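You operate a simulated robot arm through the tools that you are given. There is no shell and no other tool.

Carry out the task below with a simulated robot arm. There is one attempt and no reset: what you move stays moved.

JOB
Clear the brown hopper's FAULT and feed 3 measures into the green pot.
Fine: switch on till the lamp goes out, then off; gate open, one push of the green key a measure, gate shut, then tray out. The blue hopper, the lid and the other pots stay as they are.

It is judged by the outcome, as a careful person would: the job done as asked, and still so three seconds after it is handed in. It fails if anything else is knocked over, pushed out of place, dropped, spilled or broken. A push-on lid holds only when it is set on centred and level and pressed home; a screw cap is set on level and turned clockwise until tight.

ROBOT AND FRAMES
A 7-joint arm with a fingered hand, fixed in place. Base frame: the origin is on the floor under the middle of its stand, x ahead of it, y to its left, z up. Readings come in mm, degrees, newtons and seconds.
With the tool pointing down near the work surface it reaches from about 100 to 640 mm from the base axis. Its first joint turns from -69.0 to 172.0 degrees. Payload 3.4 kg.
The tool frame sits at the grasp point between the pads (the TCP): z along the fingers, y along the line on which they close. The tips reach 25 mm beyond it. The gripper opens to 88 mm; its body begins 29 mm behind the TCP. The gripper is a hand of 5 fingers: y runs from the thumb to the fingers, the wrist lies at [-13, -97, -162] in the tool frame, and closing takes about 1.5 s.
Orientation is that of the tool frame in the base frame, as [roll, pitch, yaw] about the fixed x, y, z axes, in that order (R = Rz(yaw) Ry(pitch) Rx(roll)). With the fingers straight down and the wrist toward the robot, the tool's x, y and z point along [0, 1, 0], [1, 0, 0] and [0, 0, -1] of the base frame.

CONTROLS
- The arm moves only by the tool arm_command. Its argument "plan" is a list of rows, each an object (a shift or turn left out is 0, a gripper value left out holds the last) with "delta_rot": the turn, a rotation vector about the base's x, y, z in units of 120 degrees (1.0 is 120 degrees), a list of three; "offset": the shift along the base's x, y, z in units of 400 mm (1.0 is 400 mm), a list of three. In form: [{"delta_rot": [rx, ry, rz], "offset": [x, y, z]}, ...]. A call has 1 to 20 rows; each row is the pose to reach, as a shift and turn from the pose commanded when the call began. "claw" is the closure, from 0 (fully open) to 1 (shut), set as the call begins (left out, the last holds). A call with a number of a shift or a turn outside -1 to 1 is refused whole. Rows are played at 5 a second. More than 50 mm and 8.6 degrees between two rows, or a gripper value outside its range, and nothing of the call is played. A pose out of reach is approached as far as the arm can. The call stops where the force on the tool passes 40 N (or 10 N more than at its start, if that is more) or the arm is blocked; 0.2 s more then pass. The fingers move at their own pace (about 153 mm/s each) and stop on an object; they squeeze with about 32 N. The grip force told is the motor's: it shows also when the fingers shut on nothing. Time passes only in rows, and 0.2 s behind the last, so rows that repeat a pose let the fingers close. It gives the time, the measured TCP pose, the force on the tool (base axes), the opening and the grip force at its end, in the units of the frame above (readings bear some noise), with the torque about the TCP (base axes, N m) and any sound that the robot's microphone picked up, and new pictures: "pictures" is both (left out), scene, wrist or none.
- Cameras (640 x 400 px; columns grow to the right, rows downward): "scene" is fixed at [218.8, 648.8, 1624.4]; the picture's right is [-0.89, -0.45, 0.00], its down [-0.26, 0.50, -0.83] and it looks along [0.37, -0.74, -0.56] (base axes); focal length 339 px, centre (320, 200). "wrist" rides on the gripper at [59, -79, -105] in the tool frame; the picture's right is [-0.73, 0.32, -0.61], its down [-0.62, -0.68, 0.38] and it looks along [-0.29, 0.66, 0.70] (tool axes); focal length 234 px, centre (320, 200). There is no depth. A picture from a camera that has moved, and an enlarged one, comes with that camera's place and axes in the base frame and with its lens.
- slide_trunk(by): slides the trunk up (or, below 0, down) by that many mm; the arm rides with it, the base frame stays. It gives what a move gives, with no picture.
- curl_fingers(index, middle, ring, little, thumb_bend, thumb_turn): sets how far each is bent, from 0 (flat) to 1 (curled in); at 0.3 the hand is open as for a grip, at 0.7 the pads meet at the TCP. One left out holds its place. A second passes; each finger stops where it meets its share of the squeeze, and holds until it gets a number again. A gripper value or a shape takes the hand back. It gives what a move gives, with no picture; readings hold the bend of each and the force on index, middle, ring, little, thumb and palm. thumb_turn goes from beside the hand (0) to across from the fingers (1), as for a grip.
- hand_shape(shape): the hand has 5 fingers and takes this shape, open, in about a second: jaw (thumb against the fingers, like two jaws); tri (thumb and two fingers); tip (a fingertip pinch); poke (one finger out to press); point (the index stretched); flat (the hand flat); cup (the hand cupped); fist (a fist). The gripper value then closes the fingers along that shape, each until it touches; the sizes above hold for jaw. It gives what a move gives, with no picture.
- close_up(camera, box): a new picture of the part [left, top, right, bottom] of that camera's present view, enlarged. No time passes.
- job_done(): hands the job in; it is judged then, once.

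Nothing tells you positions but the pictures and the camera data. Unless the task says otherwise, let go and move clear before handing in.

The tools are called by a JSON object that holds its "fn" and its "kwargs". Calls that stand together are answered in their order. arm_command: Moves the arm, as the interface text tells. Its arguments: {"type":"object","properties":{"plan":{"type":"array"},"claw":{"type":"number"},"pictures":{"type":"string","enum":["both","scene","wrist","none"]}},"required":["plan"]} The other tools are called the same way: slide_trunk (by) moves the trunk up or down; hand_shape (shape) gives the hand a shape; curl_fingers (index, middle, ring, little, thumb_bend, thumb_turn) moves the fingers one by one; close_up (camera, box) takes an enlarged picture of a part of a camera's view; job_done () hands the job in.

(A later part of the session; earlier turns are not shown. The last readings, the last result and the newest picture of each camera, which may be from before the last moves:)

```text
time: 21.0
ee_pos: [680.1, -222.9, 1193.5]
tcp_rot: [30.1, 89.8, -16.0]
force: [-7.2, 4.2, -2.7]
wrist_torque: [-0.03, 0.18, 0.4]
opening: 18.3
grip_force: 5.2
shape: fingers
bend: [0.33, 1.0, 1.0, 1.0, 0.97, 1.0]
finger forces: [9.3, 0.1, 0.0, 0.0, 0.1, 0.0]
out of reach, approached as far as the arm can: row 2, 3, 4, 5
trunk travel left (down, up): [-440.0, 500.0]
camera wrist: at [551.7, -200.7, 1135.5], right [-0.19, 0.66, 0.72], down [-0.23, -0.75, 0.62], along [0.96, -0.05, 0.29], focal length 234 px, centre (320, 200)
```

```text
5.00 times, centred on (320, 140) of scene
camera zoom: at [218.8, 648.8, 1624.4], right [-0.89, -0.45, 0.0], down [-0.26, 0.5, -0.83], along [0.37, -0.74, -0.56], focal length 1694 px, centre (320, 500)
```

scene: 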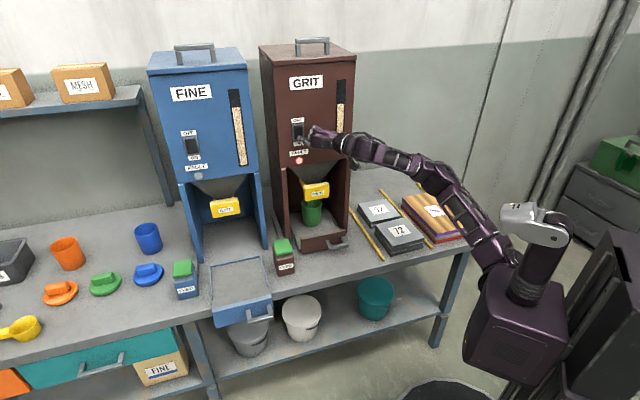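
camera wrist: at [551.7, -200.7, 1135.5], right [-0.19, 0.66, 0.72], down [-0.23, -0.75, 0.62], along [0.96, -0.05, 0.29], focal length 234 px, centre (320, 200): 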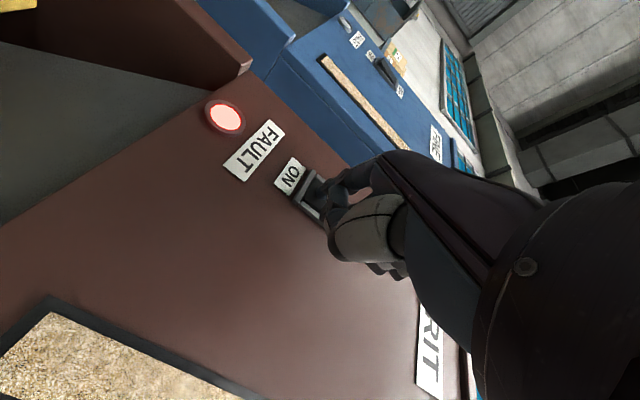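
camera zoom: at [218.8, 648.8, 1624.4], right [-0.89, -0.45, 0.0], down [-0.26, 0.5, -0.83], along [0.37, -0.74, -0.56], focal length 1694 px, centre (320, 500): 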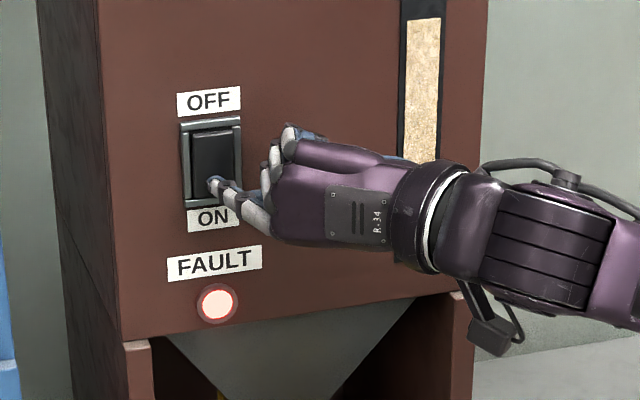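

The rocker's lower half is pressed in (9 N on the index). I hold and wait for the FAULT lamp.

{"fn": "arm_command", "kwargs": {"plan": [{"offset": [0, 0, 0]}, {"offset": [0, 0, 0]}, {"offset": [0, 0, 0]}, {"offset": [0, 0, 0]}, {"offset": [0, 0, 0]}], "pictures": "none"}}

{"fn": "close_up", "kwargs": {"camera": "scene", "box": [270, 100, 370, 180]}}

```text
time: 22.2
ee_pos: [679.8, -224.0, 1195.0]
tcp_rot: [31.6, 89.8, -14.6]
force: [-8.9, 5.9, -3.2]
wrist_torque: [-0.07, 0.23, 0.45]
opening: 18.7
grip_force: 5.6
shape: fingers
bend: [0.33, 1.0, 1.0, 1.0, 0.97, 1.0]
finger forces: [11.1, 0.0, 0.0, 0.0, 0.1, 0.2]
trunk travel left (down, up): [-440.0, 500.0]
```

```text
5.00 times, centred on (320, 140) of scene
camera zoom: at [218.8, 648.8, 1624.4], right [-0.89, -0.45, 0.0], down [-0.26, 0.5, -0.83], along [0.37, -0.74, -0.56], focal length 1694 px, centre (320, 500)
```

zoom: 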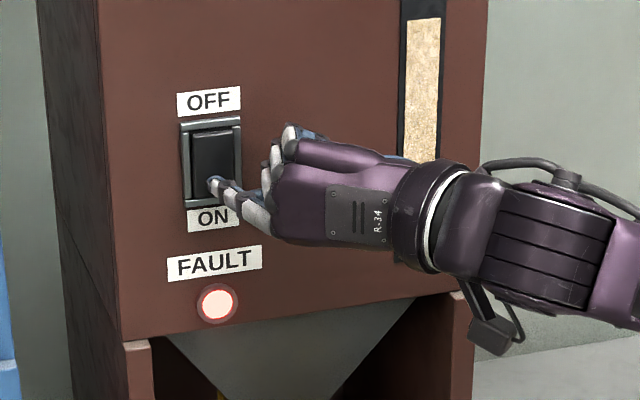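

The lamp is still lit. I press slightly deeper and wait a few more seconds.

{"fn": "arm_command", "kwargs": {"plan": [{"offset": [0.0052, -0.0054, 0]}, {"offset": [0.0078, -0.0081, 0]}, {"offset": [0.0078, -0.0081, 0]}, {"offset": [0.0078, -0.0081, 0]}, {"offset": [0.0078, -0.0081, 0]}, {"offset": [0.0078, -0.0081, 0]}, {"offset": [0.0078, -0.0081, 0]}, {"offset": [0.0078, -0.0081, 0]}, {"offset": [0.0078, -0.0081, 0]}, {"offset": [0.0078, -0.0081, 0]}, {"offset": [0.0078, -0.0081, 0]}, {"offset": [0.0078, -0.0081, 0]}, {"offset": [0.0078, -0.0081, 0]}, {"offset": [0.0078, -0.0081, 0]}, {"offset": [0.0078, -0.0081, 0]}], "pictures": "none"}}

{"fn": "close_up", "kwargs": {"camera": "scene", "box": [270, 100, 370, 180]}}

{"fn": "close_up", "kwargs": {"camera": "wrist", "box": [180, 80, 400, 290]}}

```text
time: 25.4
ee_pos: [679.5, -224.4, 1197.7]
tcp_rot: [19.9, 89.5, -26.3]
force: [-24.5, 12.4, -5.5]
wrist_torque: [-0.02, 0.44, 1.18]
opening: 19.1
grip_force: 14.0
shape: fingers
bend: [0.31, 1.0, 1.0, 1.0, 0.97, 1.0]
finger forces: [26.9, 0.1, 0.0, 0.0, 0.0, 0.1]
trunk travel left (down, up): [-440.0, 500.0]
```

```text
5.00 times, centred on (320, 140) of scene
camera zoom: at [218.8, 648.8, 1624.4], right [-0.89, -0.45, 0.0], down [-0.26, 0.5, -0.83], along [0.37, -0.74, -0.56], focal length 1694 px, centre (320, 500)
```

zoom: 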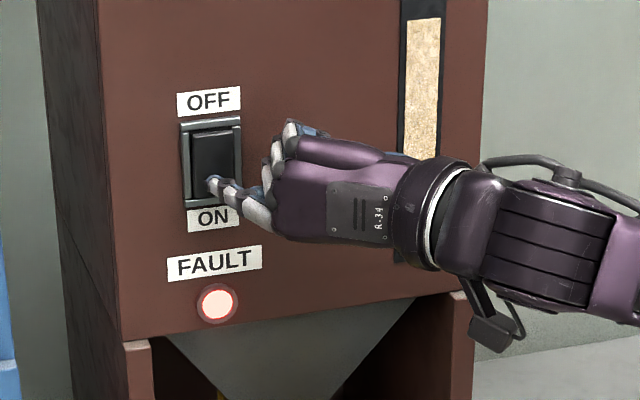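

```text
1.90 times, centred on (290, 185) of wrist
camera zoom: at [551.7, -202.3, 1137.2], right [-0.19, 0.66, 0.72], down [-0.23, -0.75, 0.62], along [0.95, -0.05, 0.3], focal length 446 px, centre (377, 229)
```

zoom: 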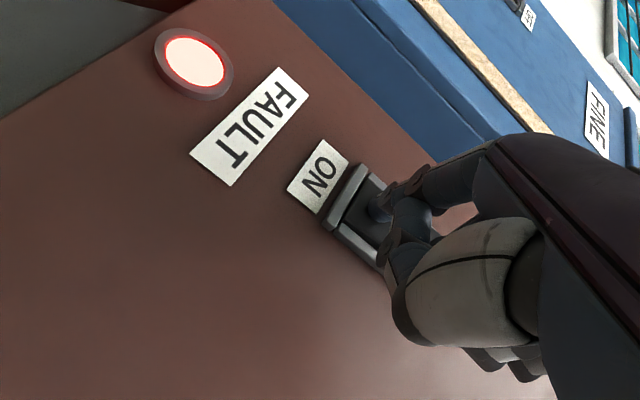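

The rocker is bottomed (27 N) and the lamp is still lit. I'll back off about 25 mm to see whether the rocker latches ON and keep watching the lamp.

{"fn": "arm_command", "kwargs": {"plan": [{"offset": [-0.015, 0.0155, 0]}, {"offset": [-0.03, 0.031, 0]}, {"offset": [-0.045, 0.047, 0]}, {"offset": [-0.055, 0.057, 0]}, {"offset": [-0.055, 0.057, 0]}], "pictures": "none"}}

{"fn": "close_up", "kwargs": {"camera": "scene", "box": [270, 100, 370, 180]}}

{"fn": "close_up", "kwargs": {"camera": "wrist", "box": [180, 80, 400, 290]}}

```text
time: 26.6
ee_pos: [664.7, -206.5, 1191.8]
tcp_rot: [159.4, 89.9, 113.0]
force: [0.3, -0.1, -1.2]
wrist_torque: [-0.01, 0.01, 0.01]
opening: 18.2
grip_force: 0.0
shape: fingers
bend: [0.33, 1.0, 1.0, 1.0, 0.97, 1.0]
finger forces: [0.1, 0.0, 0.0, 0.0, 0.0, 0.0]
trunk travel left (down, up): [-440.0, 500.0]
```

```text
5.00 times, centred on (320, 140) of scene
camera zoom: at [218.8, 648.8, 1624.4], right [-0.89, -0.45, 0.0], down [-0.26, 0.5, -0.83], along [0.37, -0.74, -0.56], focal length 1694 px, centre (320, 500)
```

zoom: 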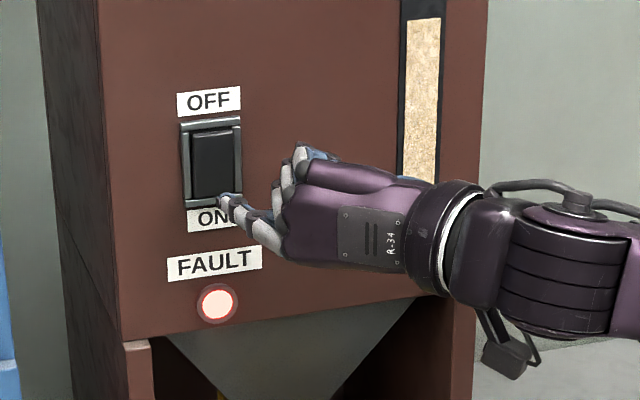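

```text
1.90 times, centred on (290, 185) of wrist
camera zoom: at [534.9, -183.6, 1132.9], right [-0.19, 0.66, 0.73], down [-0.23, -0.75, 0.62], along [0.96, -0.05, 0.29], focal length 446 px, centre (377, 229)
```

zoom: 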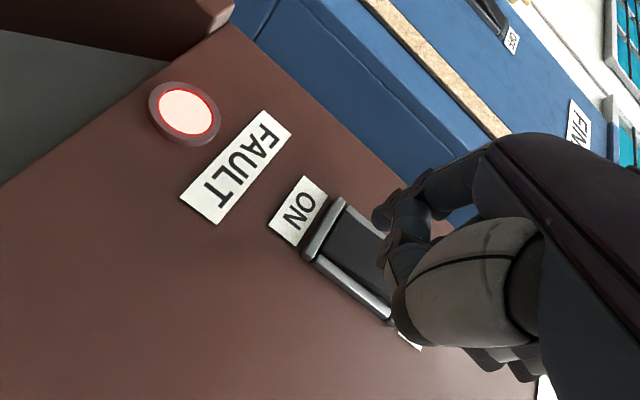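

The rocker has latched in the ON position, with the lamp still lit. While waiting I raise the trunk 33 mm so the tip sits before the OFF half, then watch the lamp.

{"fn": "slide_trunk", "kwargs": {"by": 33}}

{"fn": "arm_command", "kwargs": {"plan": [{"offset": [0, 0, 0]}, {"offset": [0, 0, 0]}, {"offset": [0, 0, 0]}, {"offset": [0, 0, 0]}, {"offset": [0, 0, 0]}], "pictures": "none"}}

{"fn": "close_up", "kwargs": {"camera": "scene", "box": [270, 100, 370, 180]}}

{"fn": "close_up", "kwargs": {"camera": "wrist", "box": [180, 80, 400, 290]}}

```text
time: 27.4
ee_pos: [663.5, -204.7, 1225.5]
tcp_rot: [-71.4, 90.0, -117.6]
force: [0.3, -0.1, 0.1]
wrist_torque: [0.03, -0.01, 0.01]
opening: 18.5
grip_force: 0.0
shape: fingers
bend: [0.33, 1.0, 1.0, 1.0, 0.97, 1.0]
finger forces: [0.0, 0.0, 0.0, 0.1, 0.0, 0.0]
trunk travel left (down, up): [-473.0, 467.0]
```

```text
time: 28.6
ee_pos: [663.7, -206.4, 1225.5]
tcp_rot: [97.4, 89.9, 51.2]
force: [-0.3, -0.3, 0.3]
wrist_torque: [-0.01, 0.01, 0.01]
opening: 18.2
grip_force: 0.0
shape: fingers
bend: [0.33, 1.0, 1.0, 1.0, 0.97, 1.0]
finger forces: [0.0, 0.0, 0.0, 0.0, 0.1, 0.1]
trunk travel left (down, up): [-473.0, 467.0]
```

```text
5.00 times, centred on (320, 140) of scene
camera zoom: at [218.8, 648.8, 1624.4], right [-0.89, -0.45, 0.0], down [-0.26, 0.5, -0.83], along [0.37, -0.74, -0.56], focal length 1694 px, centre (320, 500)
```

zoom: 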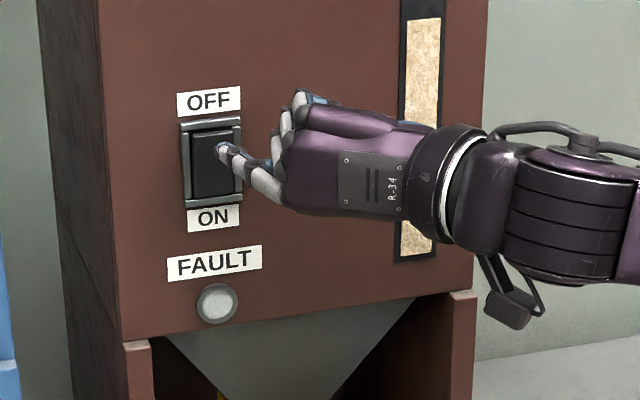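

```text
1.90 times, centred on (290, 185) of wrist
camera zoom: at [534.8, -183.5, 1166.0], right [-0.19, 0.66, 0.73], down [-0.23, -0.75, 0.62], along [0.96, -0.05, 0.29], focal length 446 px, centre (377, 229)
```

zoom: 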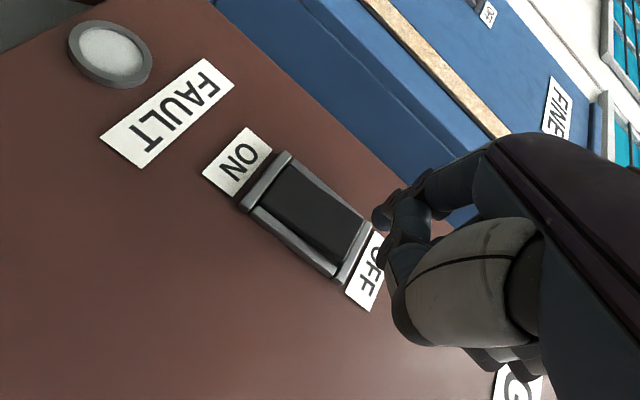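

The lamp is out. Now I push the upper (OFF) half.

{"fn": "arm_command", "kwargs": {"plan": [{"offset": [0.012, -0.0125, -0.01]}, {"offset": [0.024, -0.025, -0.01]}, {"offset": [0.03, -0.0315, -0.01]}, {"offset": [0.036, -0.0375, -0.01]}, {"offset": [0.041, -0.043, -0.01]}, {"offset": [0.041, -0.043, -0.01]}], "pictures": "none"}}

{"fn": "close_up", "kwargs": {"camera": "scene", "box": [270, 100, 370, 180]}}

{"fn": "close_up", "kwargs": {"camera": "wrist", "box": [180, 80, 400, 290]}}

```text
time: 30.0
ee_pos: [680.1, -222.2, 1223.0]
tcp_rot: [75.5, 89.8, 29.3]
force: [-1.4, 0.4, -0.3]
wrist_torque: [0.01, -0.01, 0.03]
opening: 18.0
grip_force: 0.9
shape: fingers
bend: [0.33, 1.0, 1.0, 1.0, 0.97, 1.0]
finger forces: [1.3, 0.0, 0.0, 0.0, 0.0, 0.0]
trunk travel left (down, up): [-473.0, 467.0]
```

```text
5.00 times, centred on (320, 140) of scene
camera zoom: at [218.8, 648.8, 1624.4], right [-0.89, -0.45, 0.0], down [-0.26, 0.5, -0.83], along [0.37, -0.74, -0.56], focal length 1694 px, centre (320, 500)
```

zoom: 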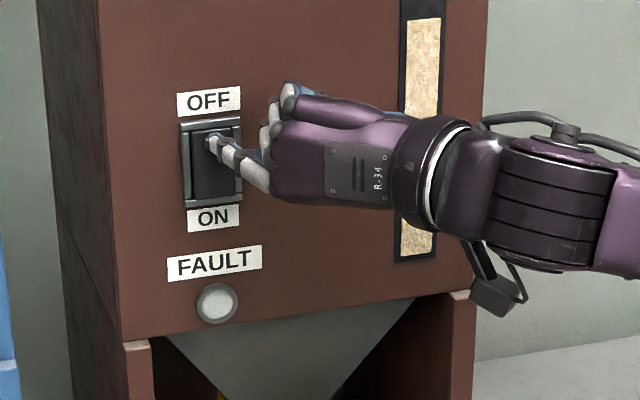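

```text
1.90 times, centred on (290, 185) of wrist
camera zoom: at [551.4, -200.0, 1162.8], right [-0.19, 0.66, 0.73], down [-0.23, -0.75, 0.62], along [0.96, -0.05, 0.29], focal length 446 px, centre (377, 229)
```

zoom: 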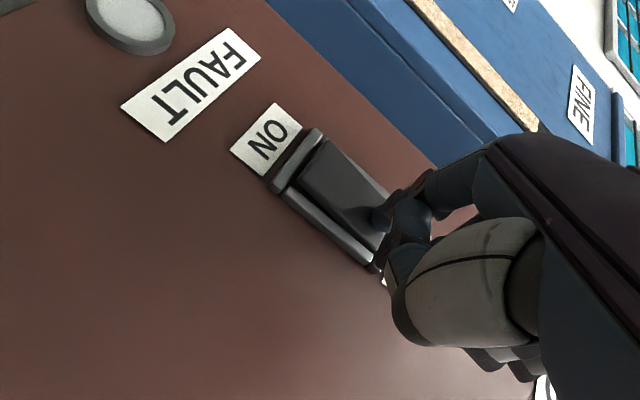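

The ON end seems to be rising, but there's little force yet, so I push a few mm deeper to make sure it toggles.

{"fn": "arm_command", "kwargs": {"plan": [{"offset": [0.0052, -0.0054, 0]}, {"offset": [0.0104, -0.0108, 0]}, {"offset": [0.0104, -0.0108, 0]}], "pictures": "none"}}

{"fn": "arm_command", "kwargs": {"plan": [{"offset": [-0.02, 0.0209, 0]}, {"offset": [-0.04, 0.042, 0]}, {"offset": [-0.06, 0.0628, 0]}, {"offset": [-0.08, 0.0837, 0]}, {"offset": [-0.08, 0.0837, 0]}], "pictures": "none"}}

{"fn": "close_up", "kwargs": {"camera": "scene", "box": [270, 100, 370, 180]}}

{"fn": "close_up", "kwargs": {"camera": "wrist", "box": [180, 80, 400, 290]}}

```text
time: 30.8
ee_pos: [682.1, -224.3, 1224.1]
tcp_rot: [13.3, 89.8, -32.7]
force: [-13.1, 7.9, -1.4]
wrist_torque: [0.06, 0.21, 0.69]
opening: 18.6
grip_force: 7.5
shape: fingers
bend: [0.32, 1.0, 1.0, 1.0, 0.97, 1.0]
finger forces: [14.6, 0.0, 0.1, 0.1, 0.0, 0.0]
trunk travel left (down, up): [-473.0, 467.0]
```

```text
time: 32.0
ee_pos: [651.2, -195.2, 1222.3]
tcp_rot: [76.9, 89.9, 30.5]
force: [0.6, 0.5, 0.5]
wrist_torque: [-0.02, 0.03, -0.01]
opening: 18.5
grip_force: 0.1
shape: fingers
bend: [0.33, 1.0, 1.0, 1.0, 0.97, 1.0]
finger forces: [0.0, 0.1, 0.0, 0.0, 0.1, 0.1]
trunk travel left (down, up): [-473.0, 467.0]
```

```text
5.00 times, centred on (320, 140) of scene
camera zoom: at [218.8, 648.8, 1624.4], right [-0.89, -0.45, 0.0], down [-0.26, 0.5, -0.83], along [0.37, -0.74, -0.56], focal length 1694 px, centre (320, 500)
```

zoom: 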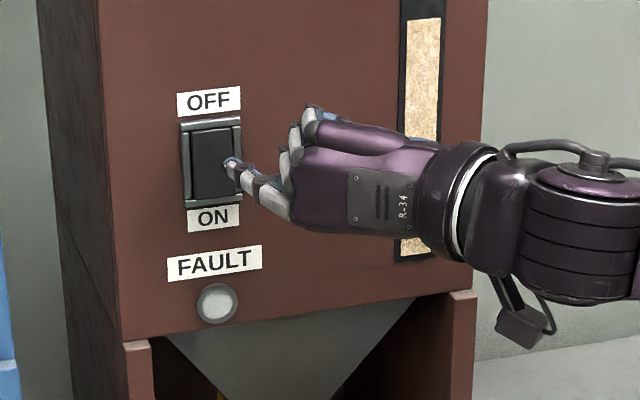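

```text
1.90 times, centred on (290, 185) of wrist
camera zoom: at [523.1, -172.2, 1162.4], right [-0.19, 0.66, 0.73], down [-0.23, -0.75, 0.62], along [0.96, -0.05, 0.29], focal length 446 px, centre (377, 229)
```

zoom: 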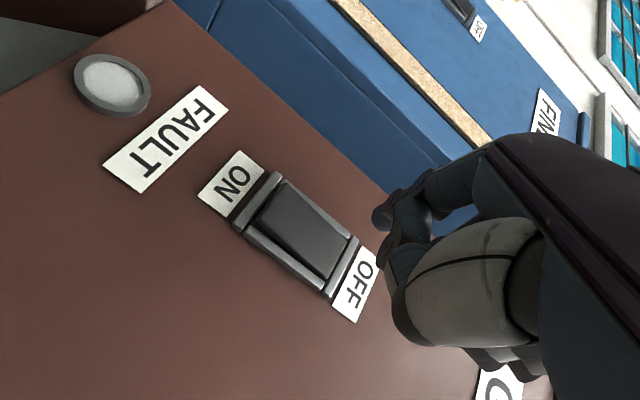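

The lamp is out and the rocker is back at OFF, as it was at the start. Next is the gate: I retreat and lower the trunk to look at the yellow plate closely.

{"fn": "arm_command", "kwargs": {"plan": [{"offset": [-0.03, 0.031, 0]}, {"offset": [-0.06, 0.062, 0]}, {"offset": [-0.09, 0.094, 0]}, {"offset": [-0.12, 0.1255, 0]}, {"offset": [-0.12, 0.1255, 0]}], "pictures": "none"}}

{"fn": "slide_trunk", "kwargs": {"by": -230}}

{"fn": "arm_command", "kwargs": {"plan": [{"offset": [0, 0, 0]}]}}

{"fn": "close_up", "kwargs": {"camera": "wrist", "box": [60, 40, 400, 290]}}

```text
time: 33.2
ee_pos: [604.5, -147.2, 1220.6]
tcp_rot: [63.2, 90.0, 17.0]
force: [-0.1, 0.1, -0.5]
wrist_torque: [-0.01, 0.01, 0.02]
opening: 18.1
grip_force: 0.2
shape: fingers
bend: [0.33, 1.0, 1.0, 1.0, 0.97, 1.0]
finger forces: [0.0, 0.0, 0.1, 0.0, 0.1, 0.0]
out of reach, approached as far as the arm can: row 4, 5
trunk travel left (down, up): [-473.0, 467.0]
```

```text
time: 35.6
ee_pos: [603.8, -147.5, 989.9]
tcp_rot: [110.0, 89.9, 63.8]
force: [-0.4, -0.2, 0.2]
wrist_torque: [0.01, -0.01, 0.02]
opening: 18.1
grip_force: 0.0
shape: fingers
bend: [0.33, 1.0, 1.0, 1.0, 0.97, 1.0]
finger forces: [0.1, 0.1, 0.0, 0.1, 0.0, 0.0]
trunk travel left (down, up): [-243.0, 697.0]
```

```text
time: 36.0
ee_pos: [604.4, -148.5, 990.5]
tcp_rot: [125.8, 89.9, 79.5]
force: [-0.1, -0.4, 0.5]
wrist_torque: [0.0, -0.02, -0.03]
opening: 18.5
grip_force: 0.0
shape: fingers
bend: [0.33, 1.0, 1.0, 1.0, 0.97, 1.0]
finger forces: [0.0, 0.1, 0.0, 0.1, 0.0, 0.0]
trunk travel left (down, up): [-243.0, 697.0]
camera wrist: at [475.0, -125.7, 931.2], right [-0.19, 0.66, 0.73], down [-0.23, -0.75, 0.62], along [0.96, -0.05, 0.29], focal length 234 px, centre (320, 200)
```

scene: 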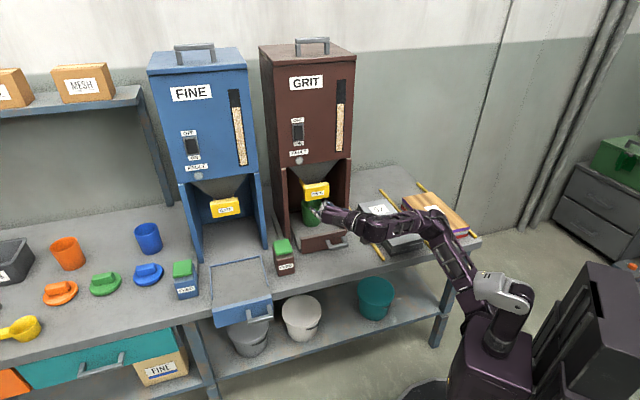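
wrist: 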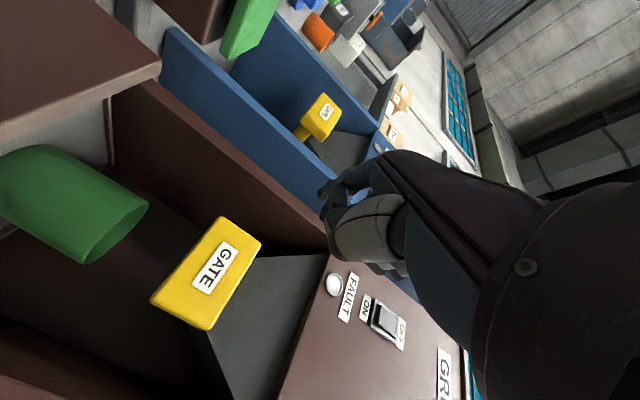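

```text
1.60 times, centred on (230, 165) of wrist
camera zoom: at [475.0, -125.7, 931.2], right [-0.19, 0.66, 0.73], down [-0.23, -0.75, 0.62], along [0.96, -0.05, 0.29], focal length 375 px, centre (464, 256)
```

zoom: 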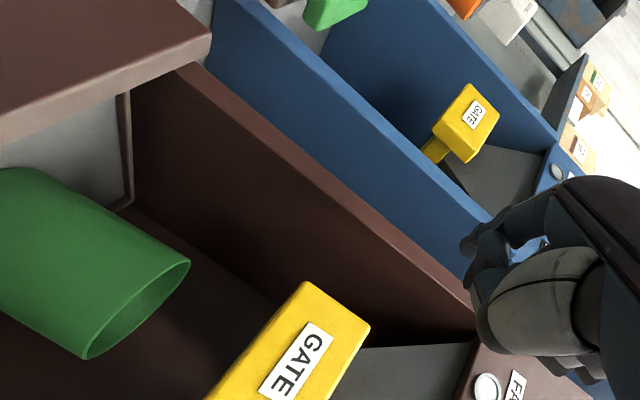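

From this close view the plate spans a≈280–360 (80 wide) and ~51 mm tall, centred near z≈965. I want a top/bottom pinch on it, so I raise the arm relative to the trunk by lifting the hand and then lowering the trunk.

{"fn": "arm_command", "kwargs": {"plan": [{"offset": [0, 0, 0.1]}, {"offset": [0, 0, 0.2]}, {"offset": [0, 0, 0.3]}, {"offset": [0, 0, 0.4]}, {"offset": [0, 0, 0.4]}], "pictures": "none"}}

```text
time: 37.2
ee_pos: [576.7, -216.8, 1112.3]
tcp_rot: [-140.7, 89.8, 173.1]
force: [0.8, 0.0, -0.7]
wrist_torque: [0.03, 0.04, -0.01]
opening: 18.3
grip_force: 0.1
shape: fingers
bend: [0.33, 1.0, 1.0, 1.0, 0.97, 1.0]
finger forces: [0.0, 0.0, 0.0, 0.1, 0.0, 0.0]
out of reach, approached as far as the arm can: row 1, 2, 3, 4, 5
trunk travel left (down, up): [-243.0, 697.0]
```

{"fn": "close_up", "kwargs": {"camera": "scene", "box": [280, 120, 600, 400]}}

```text
1.43 times, centred on (440, 260) of scene
camera zoom: at [218.8, 648.8, 1624.4], right [-0.89, -0.45, 0.0], down [-0.26, 0.5, -0.83], along [0.37, -0.74, -0.56], focal length 484 px, centre (149, 114)
```

zoom: 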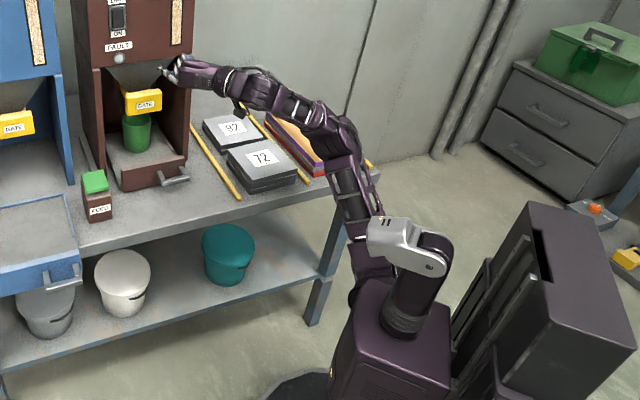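

(C) is limited upward, but a hand tilted ~35° downward, with the fingertips hooked over the plate's top edge, suits the elbow-up arm. I free the thumb, set a half-bent hook and raise the trunk.

{"fn": "curl_fingers", "kwargs": {"thumb_bend": 0.15, "thumb_turn": 1.0, "index": 0.3}}

{"fn": "slide_trunk", "kwargs": {"by": 172}}

{"fn": "curl_fingers", "kwargs": {"index": 0.5, "middle": 0.5, "ring": 0.5, "little": 0.5}}

{"fn": "close_up", "kwargs": {"camera": "scene", "box": [250, 40, 570, 320]}}

```text
time: 38.2
ee_pos: [574.1, -218.4, 1112.2]
tcp_rot: [41.5, 89.9, -4.8]
force: [0.0, -1.5, 0.0]
wrist_torque: [-0.01, 0.0, 0.02]
opening: 94.5
grip_force: 0.0
shape: fingers
bend: [0.3, 1.0, 1.0, 1.0, 0.15, 0.96]
finger forces: [0.1, 0.1, 0.1, 0.0, 0.0, 0.0]
trunk travel left (down, up): [-243.0, 697.0]
```

```text
time: 40.2
ee_pos: [574.9, -219.3, 1283.7]
tcp_rot: [155.0, 89.9, 108.7]
force: [-0.4, 1.2, 0.6]
wrist_torque: [0.0, -0.01, 0.0]
opening: 94.7
grip_force: 0.0
shape: fingers
bend: [0.3, 1.0, 1.0, 1.0, 0.15, 0.96]
finger forces: [0.0, 0.0, 0.0, 0.0, 0.1, 0.0]
trunk travel left (down, up): [-415.0, 525.0]
```

```text
time: 41.2
ee_pos: [574.7, -217.9, 1285.0]
tcp_rot: [24.8, 89.9, -21.4]
force: [0.2, -0.5, -0.4]
wrist_torque: [-0.01, 0.0, 0.01]
opening: 73.7
grip_force: 0.0
shape: fingers
bend: [0.5, 0.5, 0.5, 0.5, 0.15, 0.96]
finger forces: [0.1, 0.1, 0.0, 0.1, 0.0, 0.0]
trunk travel left (down, up): [-415.0, 525.0]
```

```text
1.43 times, centred on (410, 180) of scene
camera zoom: at [218.8, 648.8, 1624.4], right [-0.89, -0.45, 0.0], down [-0.26, 0.5, -0.83], along [0.37, -0.74, -0.56], focal length 484 px, centre (191, 229)
```

zoom: 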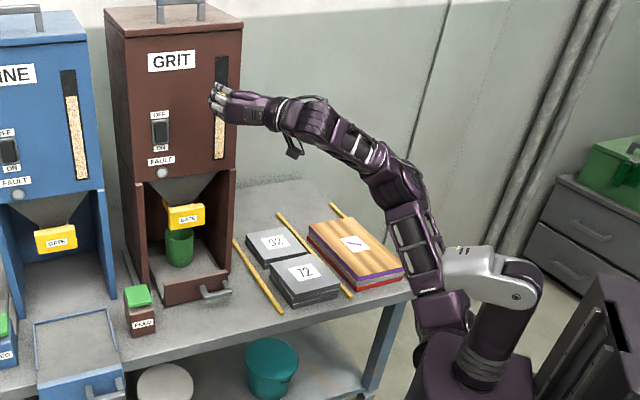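

Now I rotate to the downward-tilted orientation while coming down toward the front of the gate, still about 75 mm short of it.

{"fn": "arm_command", "kwargs": {"plan": [{"offset": [0.008, 0.0063, -0.0431], "delta_rot": [0.0512, -0.0281, -0.0176]}, {"offset": [0.0161, 0.0127, -0.0862], "delta_rot": [0.1025, -0.0563, -0.0352]}, {"offset": [0.0241, 0.019, -0.1292], "delta_rot": [0.1537, -0.0844, -0.0528]}, {"offset": [0.0322, 0.0254, -0.1723], "delta_rot": [0.2049, -0.1126, -0.0703]}, {"offset": [0.0402, 0.0317, -0.2154], "delta_rot": [0.2562, -0.1407, -0.0879]}, {"offset": [0.0482, 0.0381, -0.2585], "delta_rot": [0.3074, -0.1689, -0.1055]}, {"offset": [0.0563, 0.0444, -0.3015], "delta_rot": [0.3586, -0.197, -0.1231]}, {"offset": [0.0643, 0.0508, -0.3446], "delta_rot": [0.4098, -0.2252, -0.1407]}, {"offset": [0.0723, 0.0571, -0.3877], "delta_rot": [0.4611, -0.2533, -0.1583]}, {"offset": [0.0804, 0.0635, -0.4308], "delta_rot": [0.5123, -0.2815, -0.1758]}, {"offset": [0.0884, 0.0698, -0.4738], "delta_rot": [0.5635, -0.3096, -0.1934]}, {"offset": [0.0965, 0.0762, -0.5169], "delta_rot": [0.6148, -0.3378, -0.211]}, {"offset": [0.1045, 0.0825, -0.56], "delta_rot": [0.666, -0.3659, -0.2286]}, {"offset": [0.1045, 0.0825, -0.56], "delta_rot": [0.666, -0.3659, -0.2286]}]}}

```text
time: 43.8
ee_pos: [620.7, -282.3, 1105.1]
tcp_rot: [121.7, 6.4, 47.5]
force: [-21.2, 25.0, 8.1]
wrist_torque: [-0.29, -0.2, -0.12]
opening: 60.9
grip_force: 15.8
shape: fingers
bend: [0.61, 0.56, 0.55, 0.5, 0.15, 0.96]
finger forces: [14.1, 9.6, 8.9, 0.1, 0.0, 0.0]
out of reach, approached as far as the arm can: row 7, 8, 9, 10, 11, 12, 13
trunk travel left (down, up): [-415.0, 525.0]
stopped in row 13: the force on the tool passed its limit at 46 N (the readings are from after the stop); the commanded pose is now the measured one
camera wrist: at [562.9, -149.8, 1085.7], right [-0.7, -0.25, 0.67], down [-0.5, -0.5, -0.71], along [0.51, -0.83, 0.22], focal length 234 px, centre (320, 200)
```

scene: 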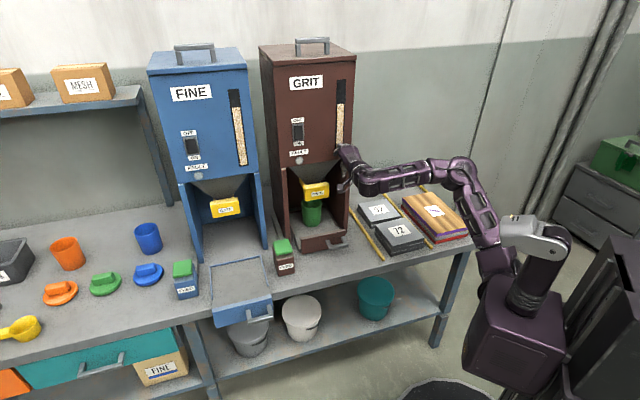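
wrist: 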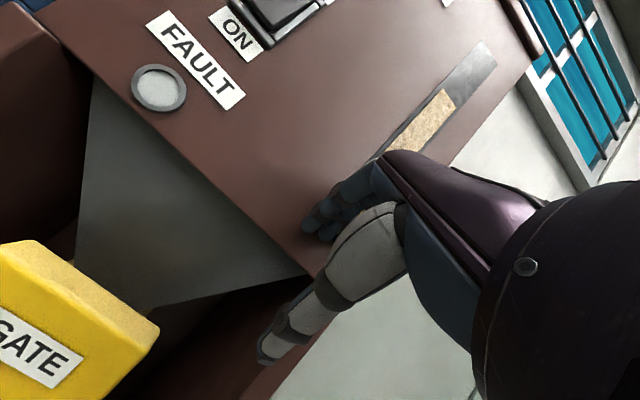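

The palm-down orientation needs the hand yawed more toward the forearm's direction; this time the fingers met the hopper front. I back away along the normal while yawing the hand 18° left.

{"fn": "arm_command", "kwargs": {"plan": [{"offset": [-0.0207, 0.0217, 0], "delta_rot": [0, 0, 0.015]}, {"offset": [-0.0415, 0.0434, 0], "delta_rot": [0, 0, 0.03]}, {"offset": [-0.05, 0.08, 0], "delta_rot": [0, 0, 0.06]}, {"offset": [-0.045, 0.12, 0], "delta_rot": [0, 0, 0.09]}, {"offset": [-0.04, 0.16, 0], "delta_rot": [0, 0, 0.12]}, {"offset": [-0.0375, 0.213, 0], "delta_rot": [0, 0, 0.15]}, {"offset": [-0.0375, 0.213, 0], "delta_rot": [0, 0, 0.15]}]}}

{"fn": "close_up", "kwargs": {"camera": "scene", "box": [250, 90, 400, 280]}}

```text
time: 45.4
ee_pos: [612.3, -207.9, 1094.1]
tcp_rot: [122.7, 6.5, 65.1]
force: [0.5, 0.3, 0.0]
wrist_torque: [-0.02, 0.02, 0.05]
opening: 73.2
grip_force: 0.0
shape: fingers
bend: [0.5, 0.5, 0.5, 0.5, 0.15, 0.96]
finger forces: [0.0, 0.1, 0.0, 0.0, 0.0, 0.1]
trunk travel left (down, up): [-415.0, 525.0]
camera wrist: at [518.0, -99.7, 1076.8], right [-0.58, -0.45, 0.68], down [-0.34, -0.62, -0.71], along [0.74, -0.64, 0.21], focal length 234 px, centre (320, 200)
```

scene: 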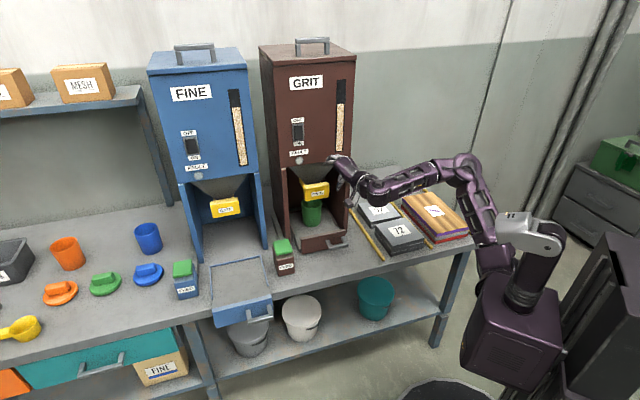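
wrist: 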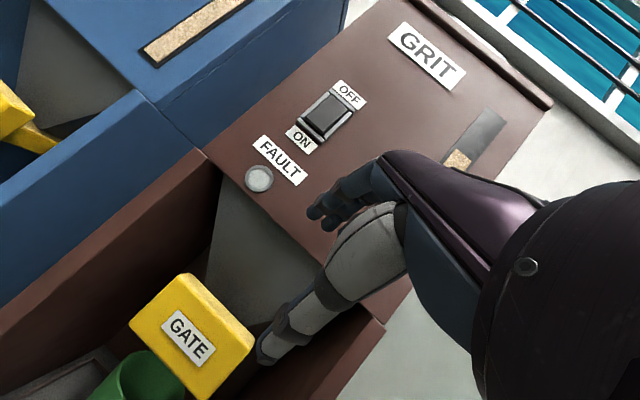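

```text
2.11 times, centred on (325, 185) of scene
camera zoom: at [218.8, 648.8, 1624.4], right [-0.89, -0.45, 0.0], down [-0.26, 0.5, -0.83], along [0.37, -0.74, -0.56], focal length 714 px, centre (310, 232)
```

zoom: 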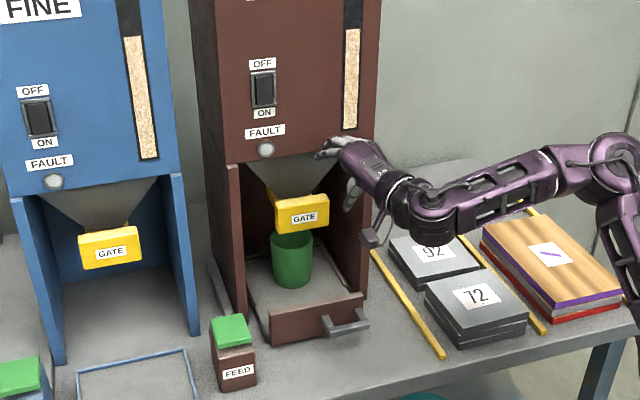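

Now the orientation is reached comfortably (32° down-tilt, 17° oblique). I take a close-up of the gate plate from here to fix its top edge and thickness.

{"fn": "close_up", "kwargs": {"camera": "wrist", "box": [80, 160, 360, 400]}}

{"fn": "close_up", "kwargs": {"camera": "scene", "box": [285, 145, 365, 225]}}

```text
1.67 times, centred on (220, 280) of wrist
camera zoom: at [518.0, -99.7, 1076.8], right [-0.58, -0.45, 0.68], down [-0.34, -0.62, -0.71], along [0.74, -0.64, 0.21], focal length 390 px, centre (487, 67)
```

zoom: 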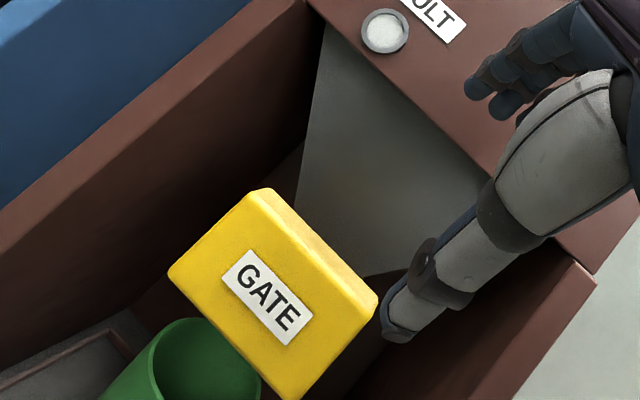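

```text
5.00 times, centred on (325, 185) of scene
camera zoom: at [218.8, 648.8, 1624.4], right [-0.89, -0.45, 0.0], down [-0.26, 0.5, -0.83], along [0.37, -0.74, -0.56], focal length 1694 px, centre (295, 275)
```

zoom: 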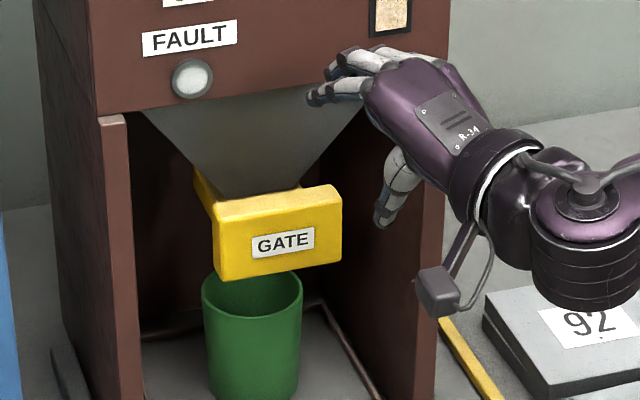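

{"fn": "close_up", "kwargs": {"camera": "scene", "box": [300, 172, 336, 205]}}

{"fn": "close_up", "kwargs": {"camera": "wrist", "box": [110, 250, 280, 400]}}

{"fn": "close_up", "kwargs": {"camera": "scene", "box": [200, 180, 250, 225]}}

```text
12.12 times, centred on (318, 188) of scene
camera zoom: at [218.8, 648.8, 1624.4], right [-0.89, -0.45, 0.0], down [-0.26, 0.5, -0.83], along [0.37, -0.74, -0.56], focal length 4108 px, centre (344, 339)
```

zoom: 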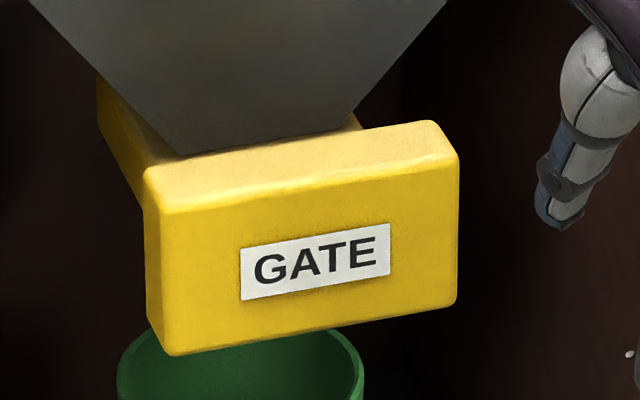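

```text
2.67 times, centred on (195, 325) of wrist
camera zoom: at [518.0, -99.7, 1076.8], right [-0.58, -0.45, 0.68], down [-0.34, -0.62, -0.71], along [0.74, -0.64, 0.21], focal length 624 px, centre (653, -133)
```

zoom: 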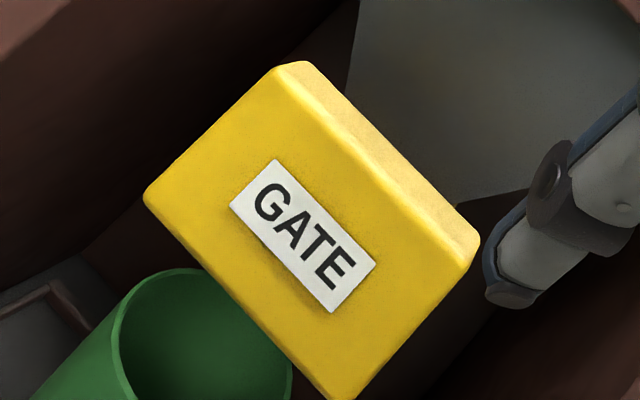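

```text
8.89 times, centred on (225, 202) of scene
camera zoom: at [218.8, 648.8, 1624.4], right [-0.89, -0.45, 0.0], down [-0.26, 0.5, -0.83], along [0.37, -0.74, -0.56], focal length 3012 px, centre (1164, 178)
```

zoom: 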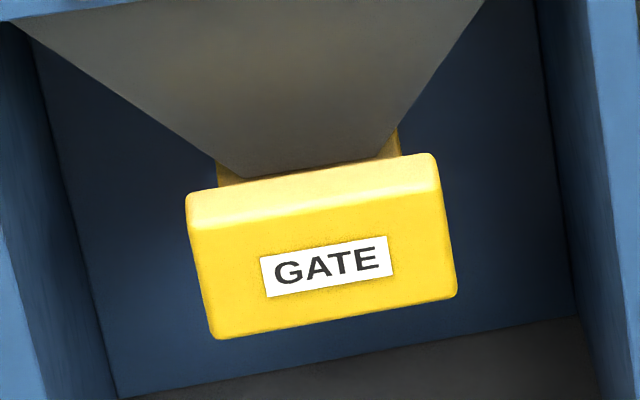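

The gate plate is a solid block ~80×51×20 mm with a slide behind it, so a top/bottom pinch is right. I open the hand and move to a pre-grasp 60 mm in front of it with a shallower 20° tilt.

{"fn": "curl_fingers", "kwargs": {"index": 0.25, "middle": 0.25, "ring": 0.25, "little": 0.25, "thumb_bend": 0.2, "thumb_turn": 1.0}}

{"fn": "arm_command", "kwargs": {"plan": [{"offset": [0.009, 0.0069, -0.065], "delta_rot": [0, -0.0297, -0.0076]}, {"offset": [0.018, 0.0138, -0.13], "delta_rot": [0, -0.0594, -0.0152]}, {"offset": [0.027, 0.0206, -0.195], "delta_rot": [0, -0.089, -0.0228]}, {"offset": [0.036, 0.0275, -0.26], "delta_rot": [0, -0.1187, -0.0304]}, {"offset": [0.036, 0.0275, -0.26], "delta_rot": [0, -0.1187, -0.0304]}]}}

{"fn": "close_up", "kwargs": {"camera": "scene", "box": [280, 140, 380, 240]}}

```text
time: 46.4
ee_pos: [611.5, -207.6, 1093.4]
tcp_rot: [122.6, 6.5, 65.0]
force: [-0.4, -1.1, -0.2]
wrist_torque: [-0.02, -0.03, -0.04]
opening: 98.1
grip_force: 0.0
shape: fingers
bend: [0.25, 0.25, 0.25, 0.25, 0.2, 0.97]
finger forces: [0.0, 0.0, 0.0, 0.0, 0.0, 0.0]
trunk travel left (down, up): [-415.0, 525.0]
```

```text
time: 47.6
ee_pos: [669.7, -238.7, 1018.2]
tcp_rot: [110.0, 0.0, 60.9]
force: [0.4, 0.4, -0.3]
wrist_torque: [-0.02, 0.01, 0.0]
opening: 98.0
grip_force: 0.2
shape: fingers
bend: [0.25, 0.25, 0.25, 0.25, 0.2, 0.97]
finger forces: [0.0, 0.1, 0.0, 0.1, 0.0, 0.0]
out of reach, approached as far as the arm can: row 2, 3, 4, 5
trunk travel left (down, up): [-415.0, 525.0]
camera wrist: at [588.2, -125.9, 980.6], right [-0.76, -0.41, 0.51], down [-0.19, -0.61, -0.77], along [0.63, -0.68, 0.38], focal length 234 px, centre (320, 200)
```

scene: 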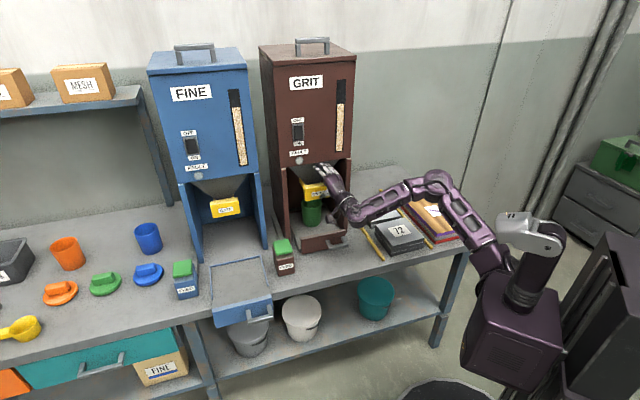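
wrist: 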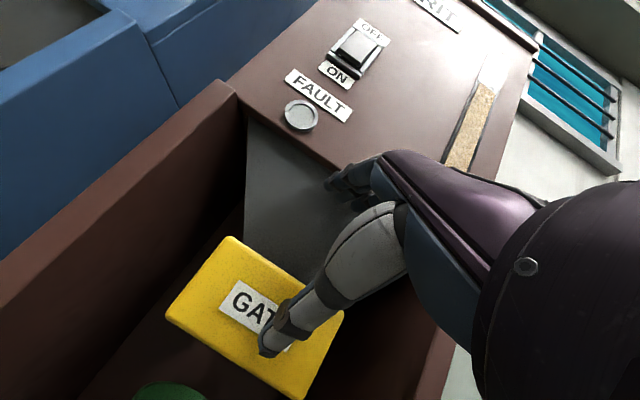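

```text
4.00 times, centred on (330, 190) of scene
camera zoom: at [218.8, 648.8, 1624.4], right [-0.89, -0.45, 0.0], down [-0.26, 0.5, -0.83], along [0.37, -0.74, -0.56], focal length 1356 px, centre (280, 240)
```

zoom: 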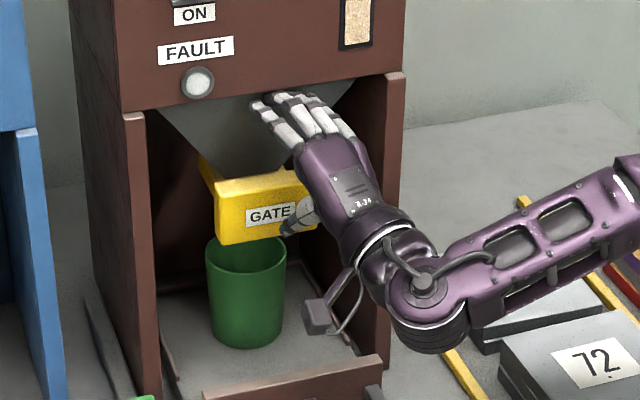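

The tilted pose pushed the hand ~60 mm further in than asked, but it made no contact. The fingers are above the plate and the thumb is just in front of it. I open the thumb fully and lower the trunk in two steps to straddle the plate.

{"fn": "curl_fingers", "kwargs": {"thumb_bend": 0.0}}

{"fn": "slide_trunk", "kwargs": {"by": -25}}

{"fn": "close_up", "kwargs": {"camera": "scene", "box": [280, 140, 380, 240]}}

{"fn": "close_up", "kwargs": {"camera": "wrist", "box": [140, 130, 440, 400]}}

```text
time: 48.6
ee_pos: [669.5, -239.1, 1019.8]
tcp_rot: [110.1, 0.0, 60.9]
force: [-0.1, 0.1, -0.7]
wrist_torque: [0.02, 0.0, 0.03]
opening: 106.6
grip_force: 0.4
shape: fingers
bend: [0.25, 0.25, 0.25, 0.25, 0.0, 0.95]
finger forces: [0.1, 0.3, 0.0, 0.0, 0.0, 0.1]
trunk travel left (down, up): [-415.0, 525.0]
```

```text
time: 49.3
ee_pos: [668.2, -239.3, 994.7]
tcp_rot: [110.1, 0.0, 60.9]
force: [0.2, 0.1, -0.3]
wrist_torque: [0.0, 0.02, -0.02]
opening: 106.4
grip_force: 0.0
shape: fingers
bend: [0.25, 0.25, 0.25, 0.25, 0.0, 0.95]
finger forces: [0.0, 0.2, 0.1, 0.1, 0.1, 0.1]
trunk travel left (down, up): [-390.0, 550.0]
```

```text
4.00 times, centred on (330, 190) of scene
camera zoom: at [218.8, 648.8, 1624.4], right [-0.89, -0.45, 0.0], down [-0.26, 0.5, -0.83], along [0.37, -0.74, -0.56], focal length 1356 px, centre (280, 240)
```

zoom: 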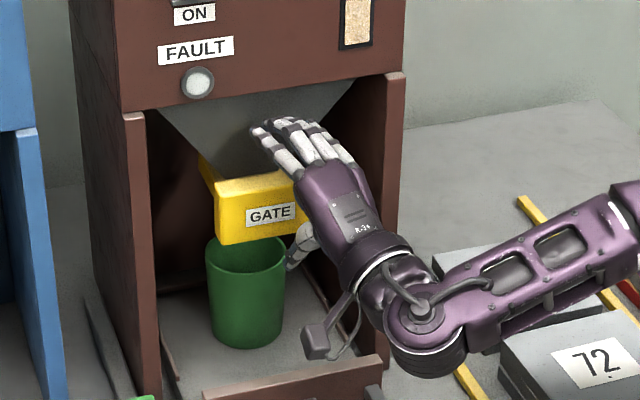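

```text
1.48 times, centred on (290, 265) of wrist
camera zoom: at [588.3, -125.8, 955.6], right [-0.75, -0.41, 0.51], down [-0.19, -0.61, -0.77], along [0.63, -0.68, 0.38], focal length 347 px, centre (364, 104)
```

zoom: 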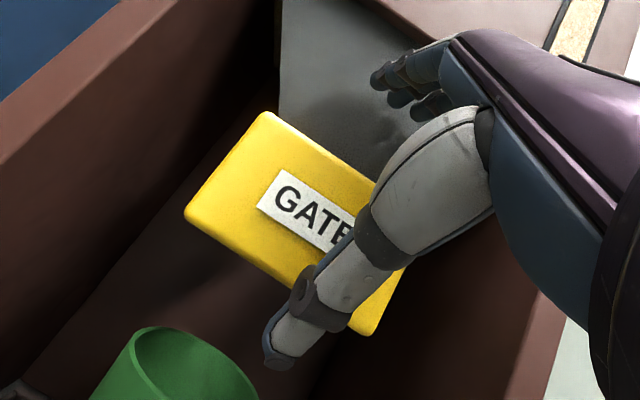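

The straddle looks right: thumb tip is now just below the plate, fingers above it. I lower another 28 mm to centre the plate between them.

{"fn": "slide_trunk", "kwargs": {"by": -28}}

{"fn": "close_up", "kwargs": {"camera": "scene", "box": [280, 140, 380, 240]}}

{"fn": "close_up", "kwargs": {"camera": "wrist", "box": [140, 130, 440, 400]}}

```text
time: 50.0
ee_pos: [668.2, -240.2, 965.3]
tcp_rot: [110.1, 0.0, 60.9]
force: [-0.5, 0.6, -0.8]
wrist_torque: [0.0, -0.02, 0.02]
opening: 106.5
grip_force: 0.0
shape: fingers
bend: [0.25, 0.25, 0.25, 0.25, 0.0, 0.95]
finger forces: [0.0, 0.0, 0.0, 0.0, 0.1, 0.1]
trunk travel left (down, up): [-362.0, 578.0]
```

```text
4.00 times, centred on (330, 190) of scene
camera zoom: at [218.8, 648.8, 1624.4], right [-0.89, -0.45, 0.0], down [-0.26, 0.5, -0.83], along [0.37, -0.74, -0.56], focal length 1356 px, centre (280, 240)
```

zoom: 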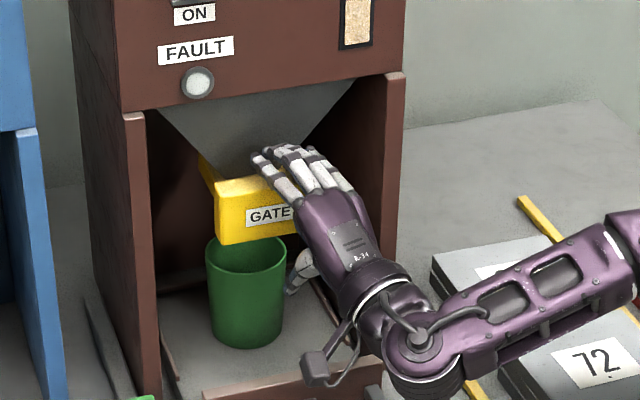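

```text
1.48 times, centred on (290, 265) of wrist
camera zoom: at [588.3, -125.8, 927.6], right [-0.75, -0.41, 0.51], down [-0.19, -0.61, -0.77], along [0.63, -0.68, 0.38], focal length 347 px, centre (364, 104)
```

zoom: 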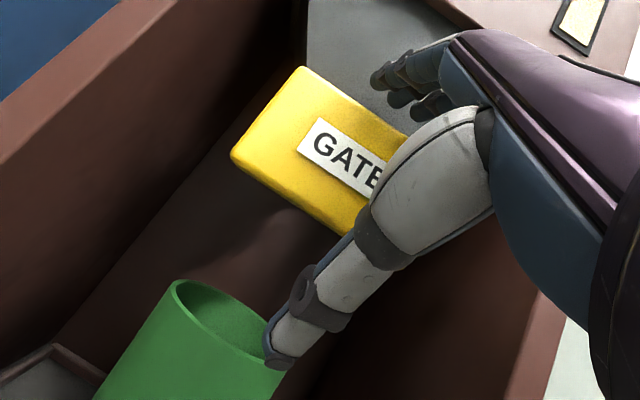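

The plate is centred between fingers and thumb, so I close to pinch it.

{"fn": "curl_fingers", "kwargs": {"index": 0.6, "middle": 0.6, "ring": 0.6, "little": 0.5, "thumb_bend": 0.6}}

{"fn": "close_up", "kwargs": {"camera": "scene", "box": [280, 140, 380, 240]}}

{"fn": "close_up", "kwargs": {"camera": "wrist", "box": [140, 130, 440, 400]}}

```text
time: 51.0
ee_pos: [665.4, -236.9, 971.9]
tcp_rot: [109.5, 0.0, 60.9]
force: [0.8, 4.3, 26.5]
wrist_torque: [-0.58, -0.46, 0.1]
opening: 41.9
grip_force: 16.2
shape: fingers
bend: [0.46, 0.49, 0.49, 0.5, 0.55, 1.0]
finger forces: [9.0, 10.5, 8.8, 0.2, 3.3, 0.0]
trunk travel left (down, up): [-362.0, 578.0]
```

```text
4.00 times, centred on (330, 190) of scene
camera zoom: at [218.8, 648.8, 1624.4], right [-0.89, -0.45, 0.0], down [-0.26, 0.5, -0.83], along [0.37, -0.74, -0.56], focal length 1356 px, centre (280, 240)
```

zoom: 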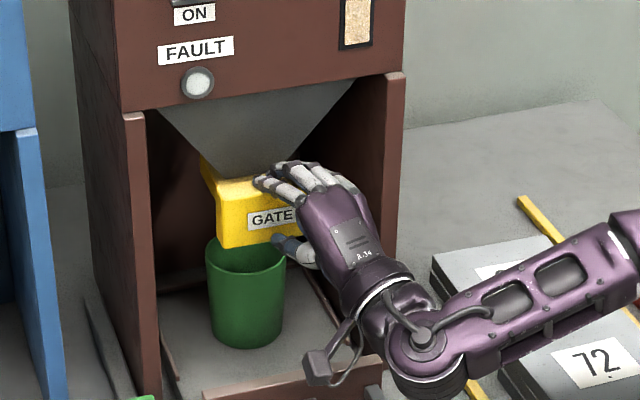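

```text
1.48 times, centred on (290, 265) of wrist
camera zoom: at [585.0, -123.2, 932.1], right [-0.76, -0.41, 0.51], down [-0.19, -0.61, -0.77], along [0.62, -0.68, 0.39], focal length 347 px, centre (364, 104)
```

zoom: 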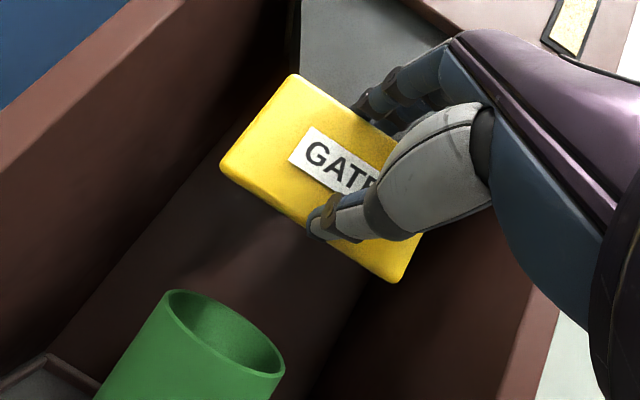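

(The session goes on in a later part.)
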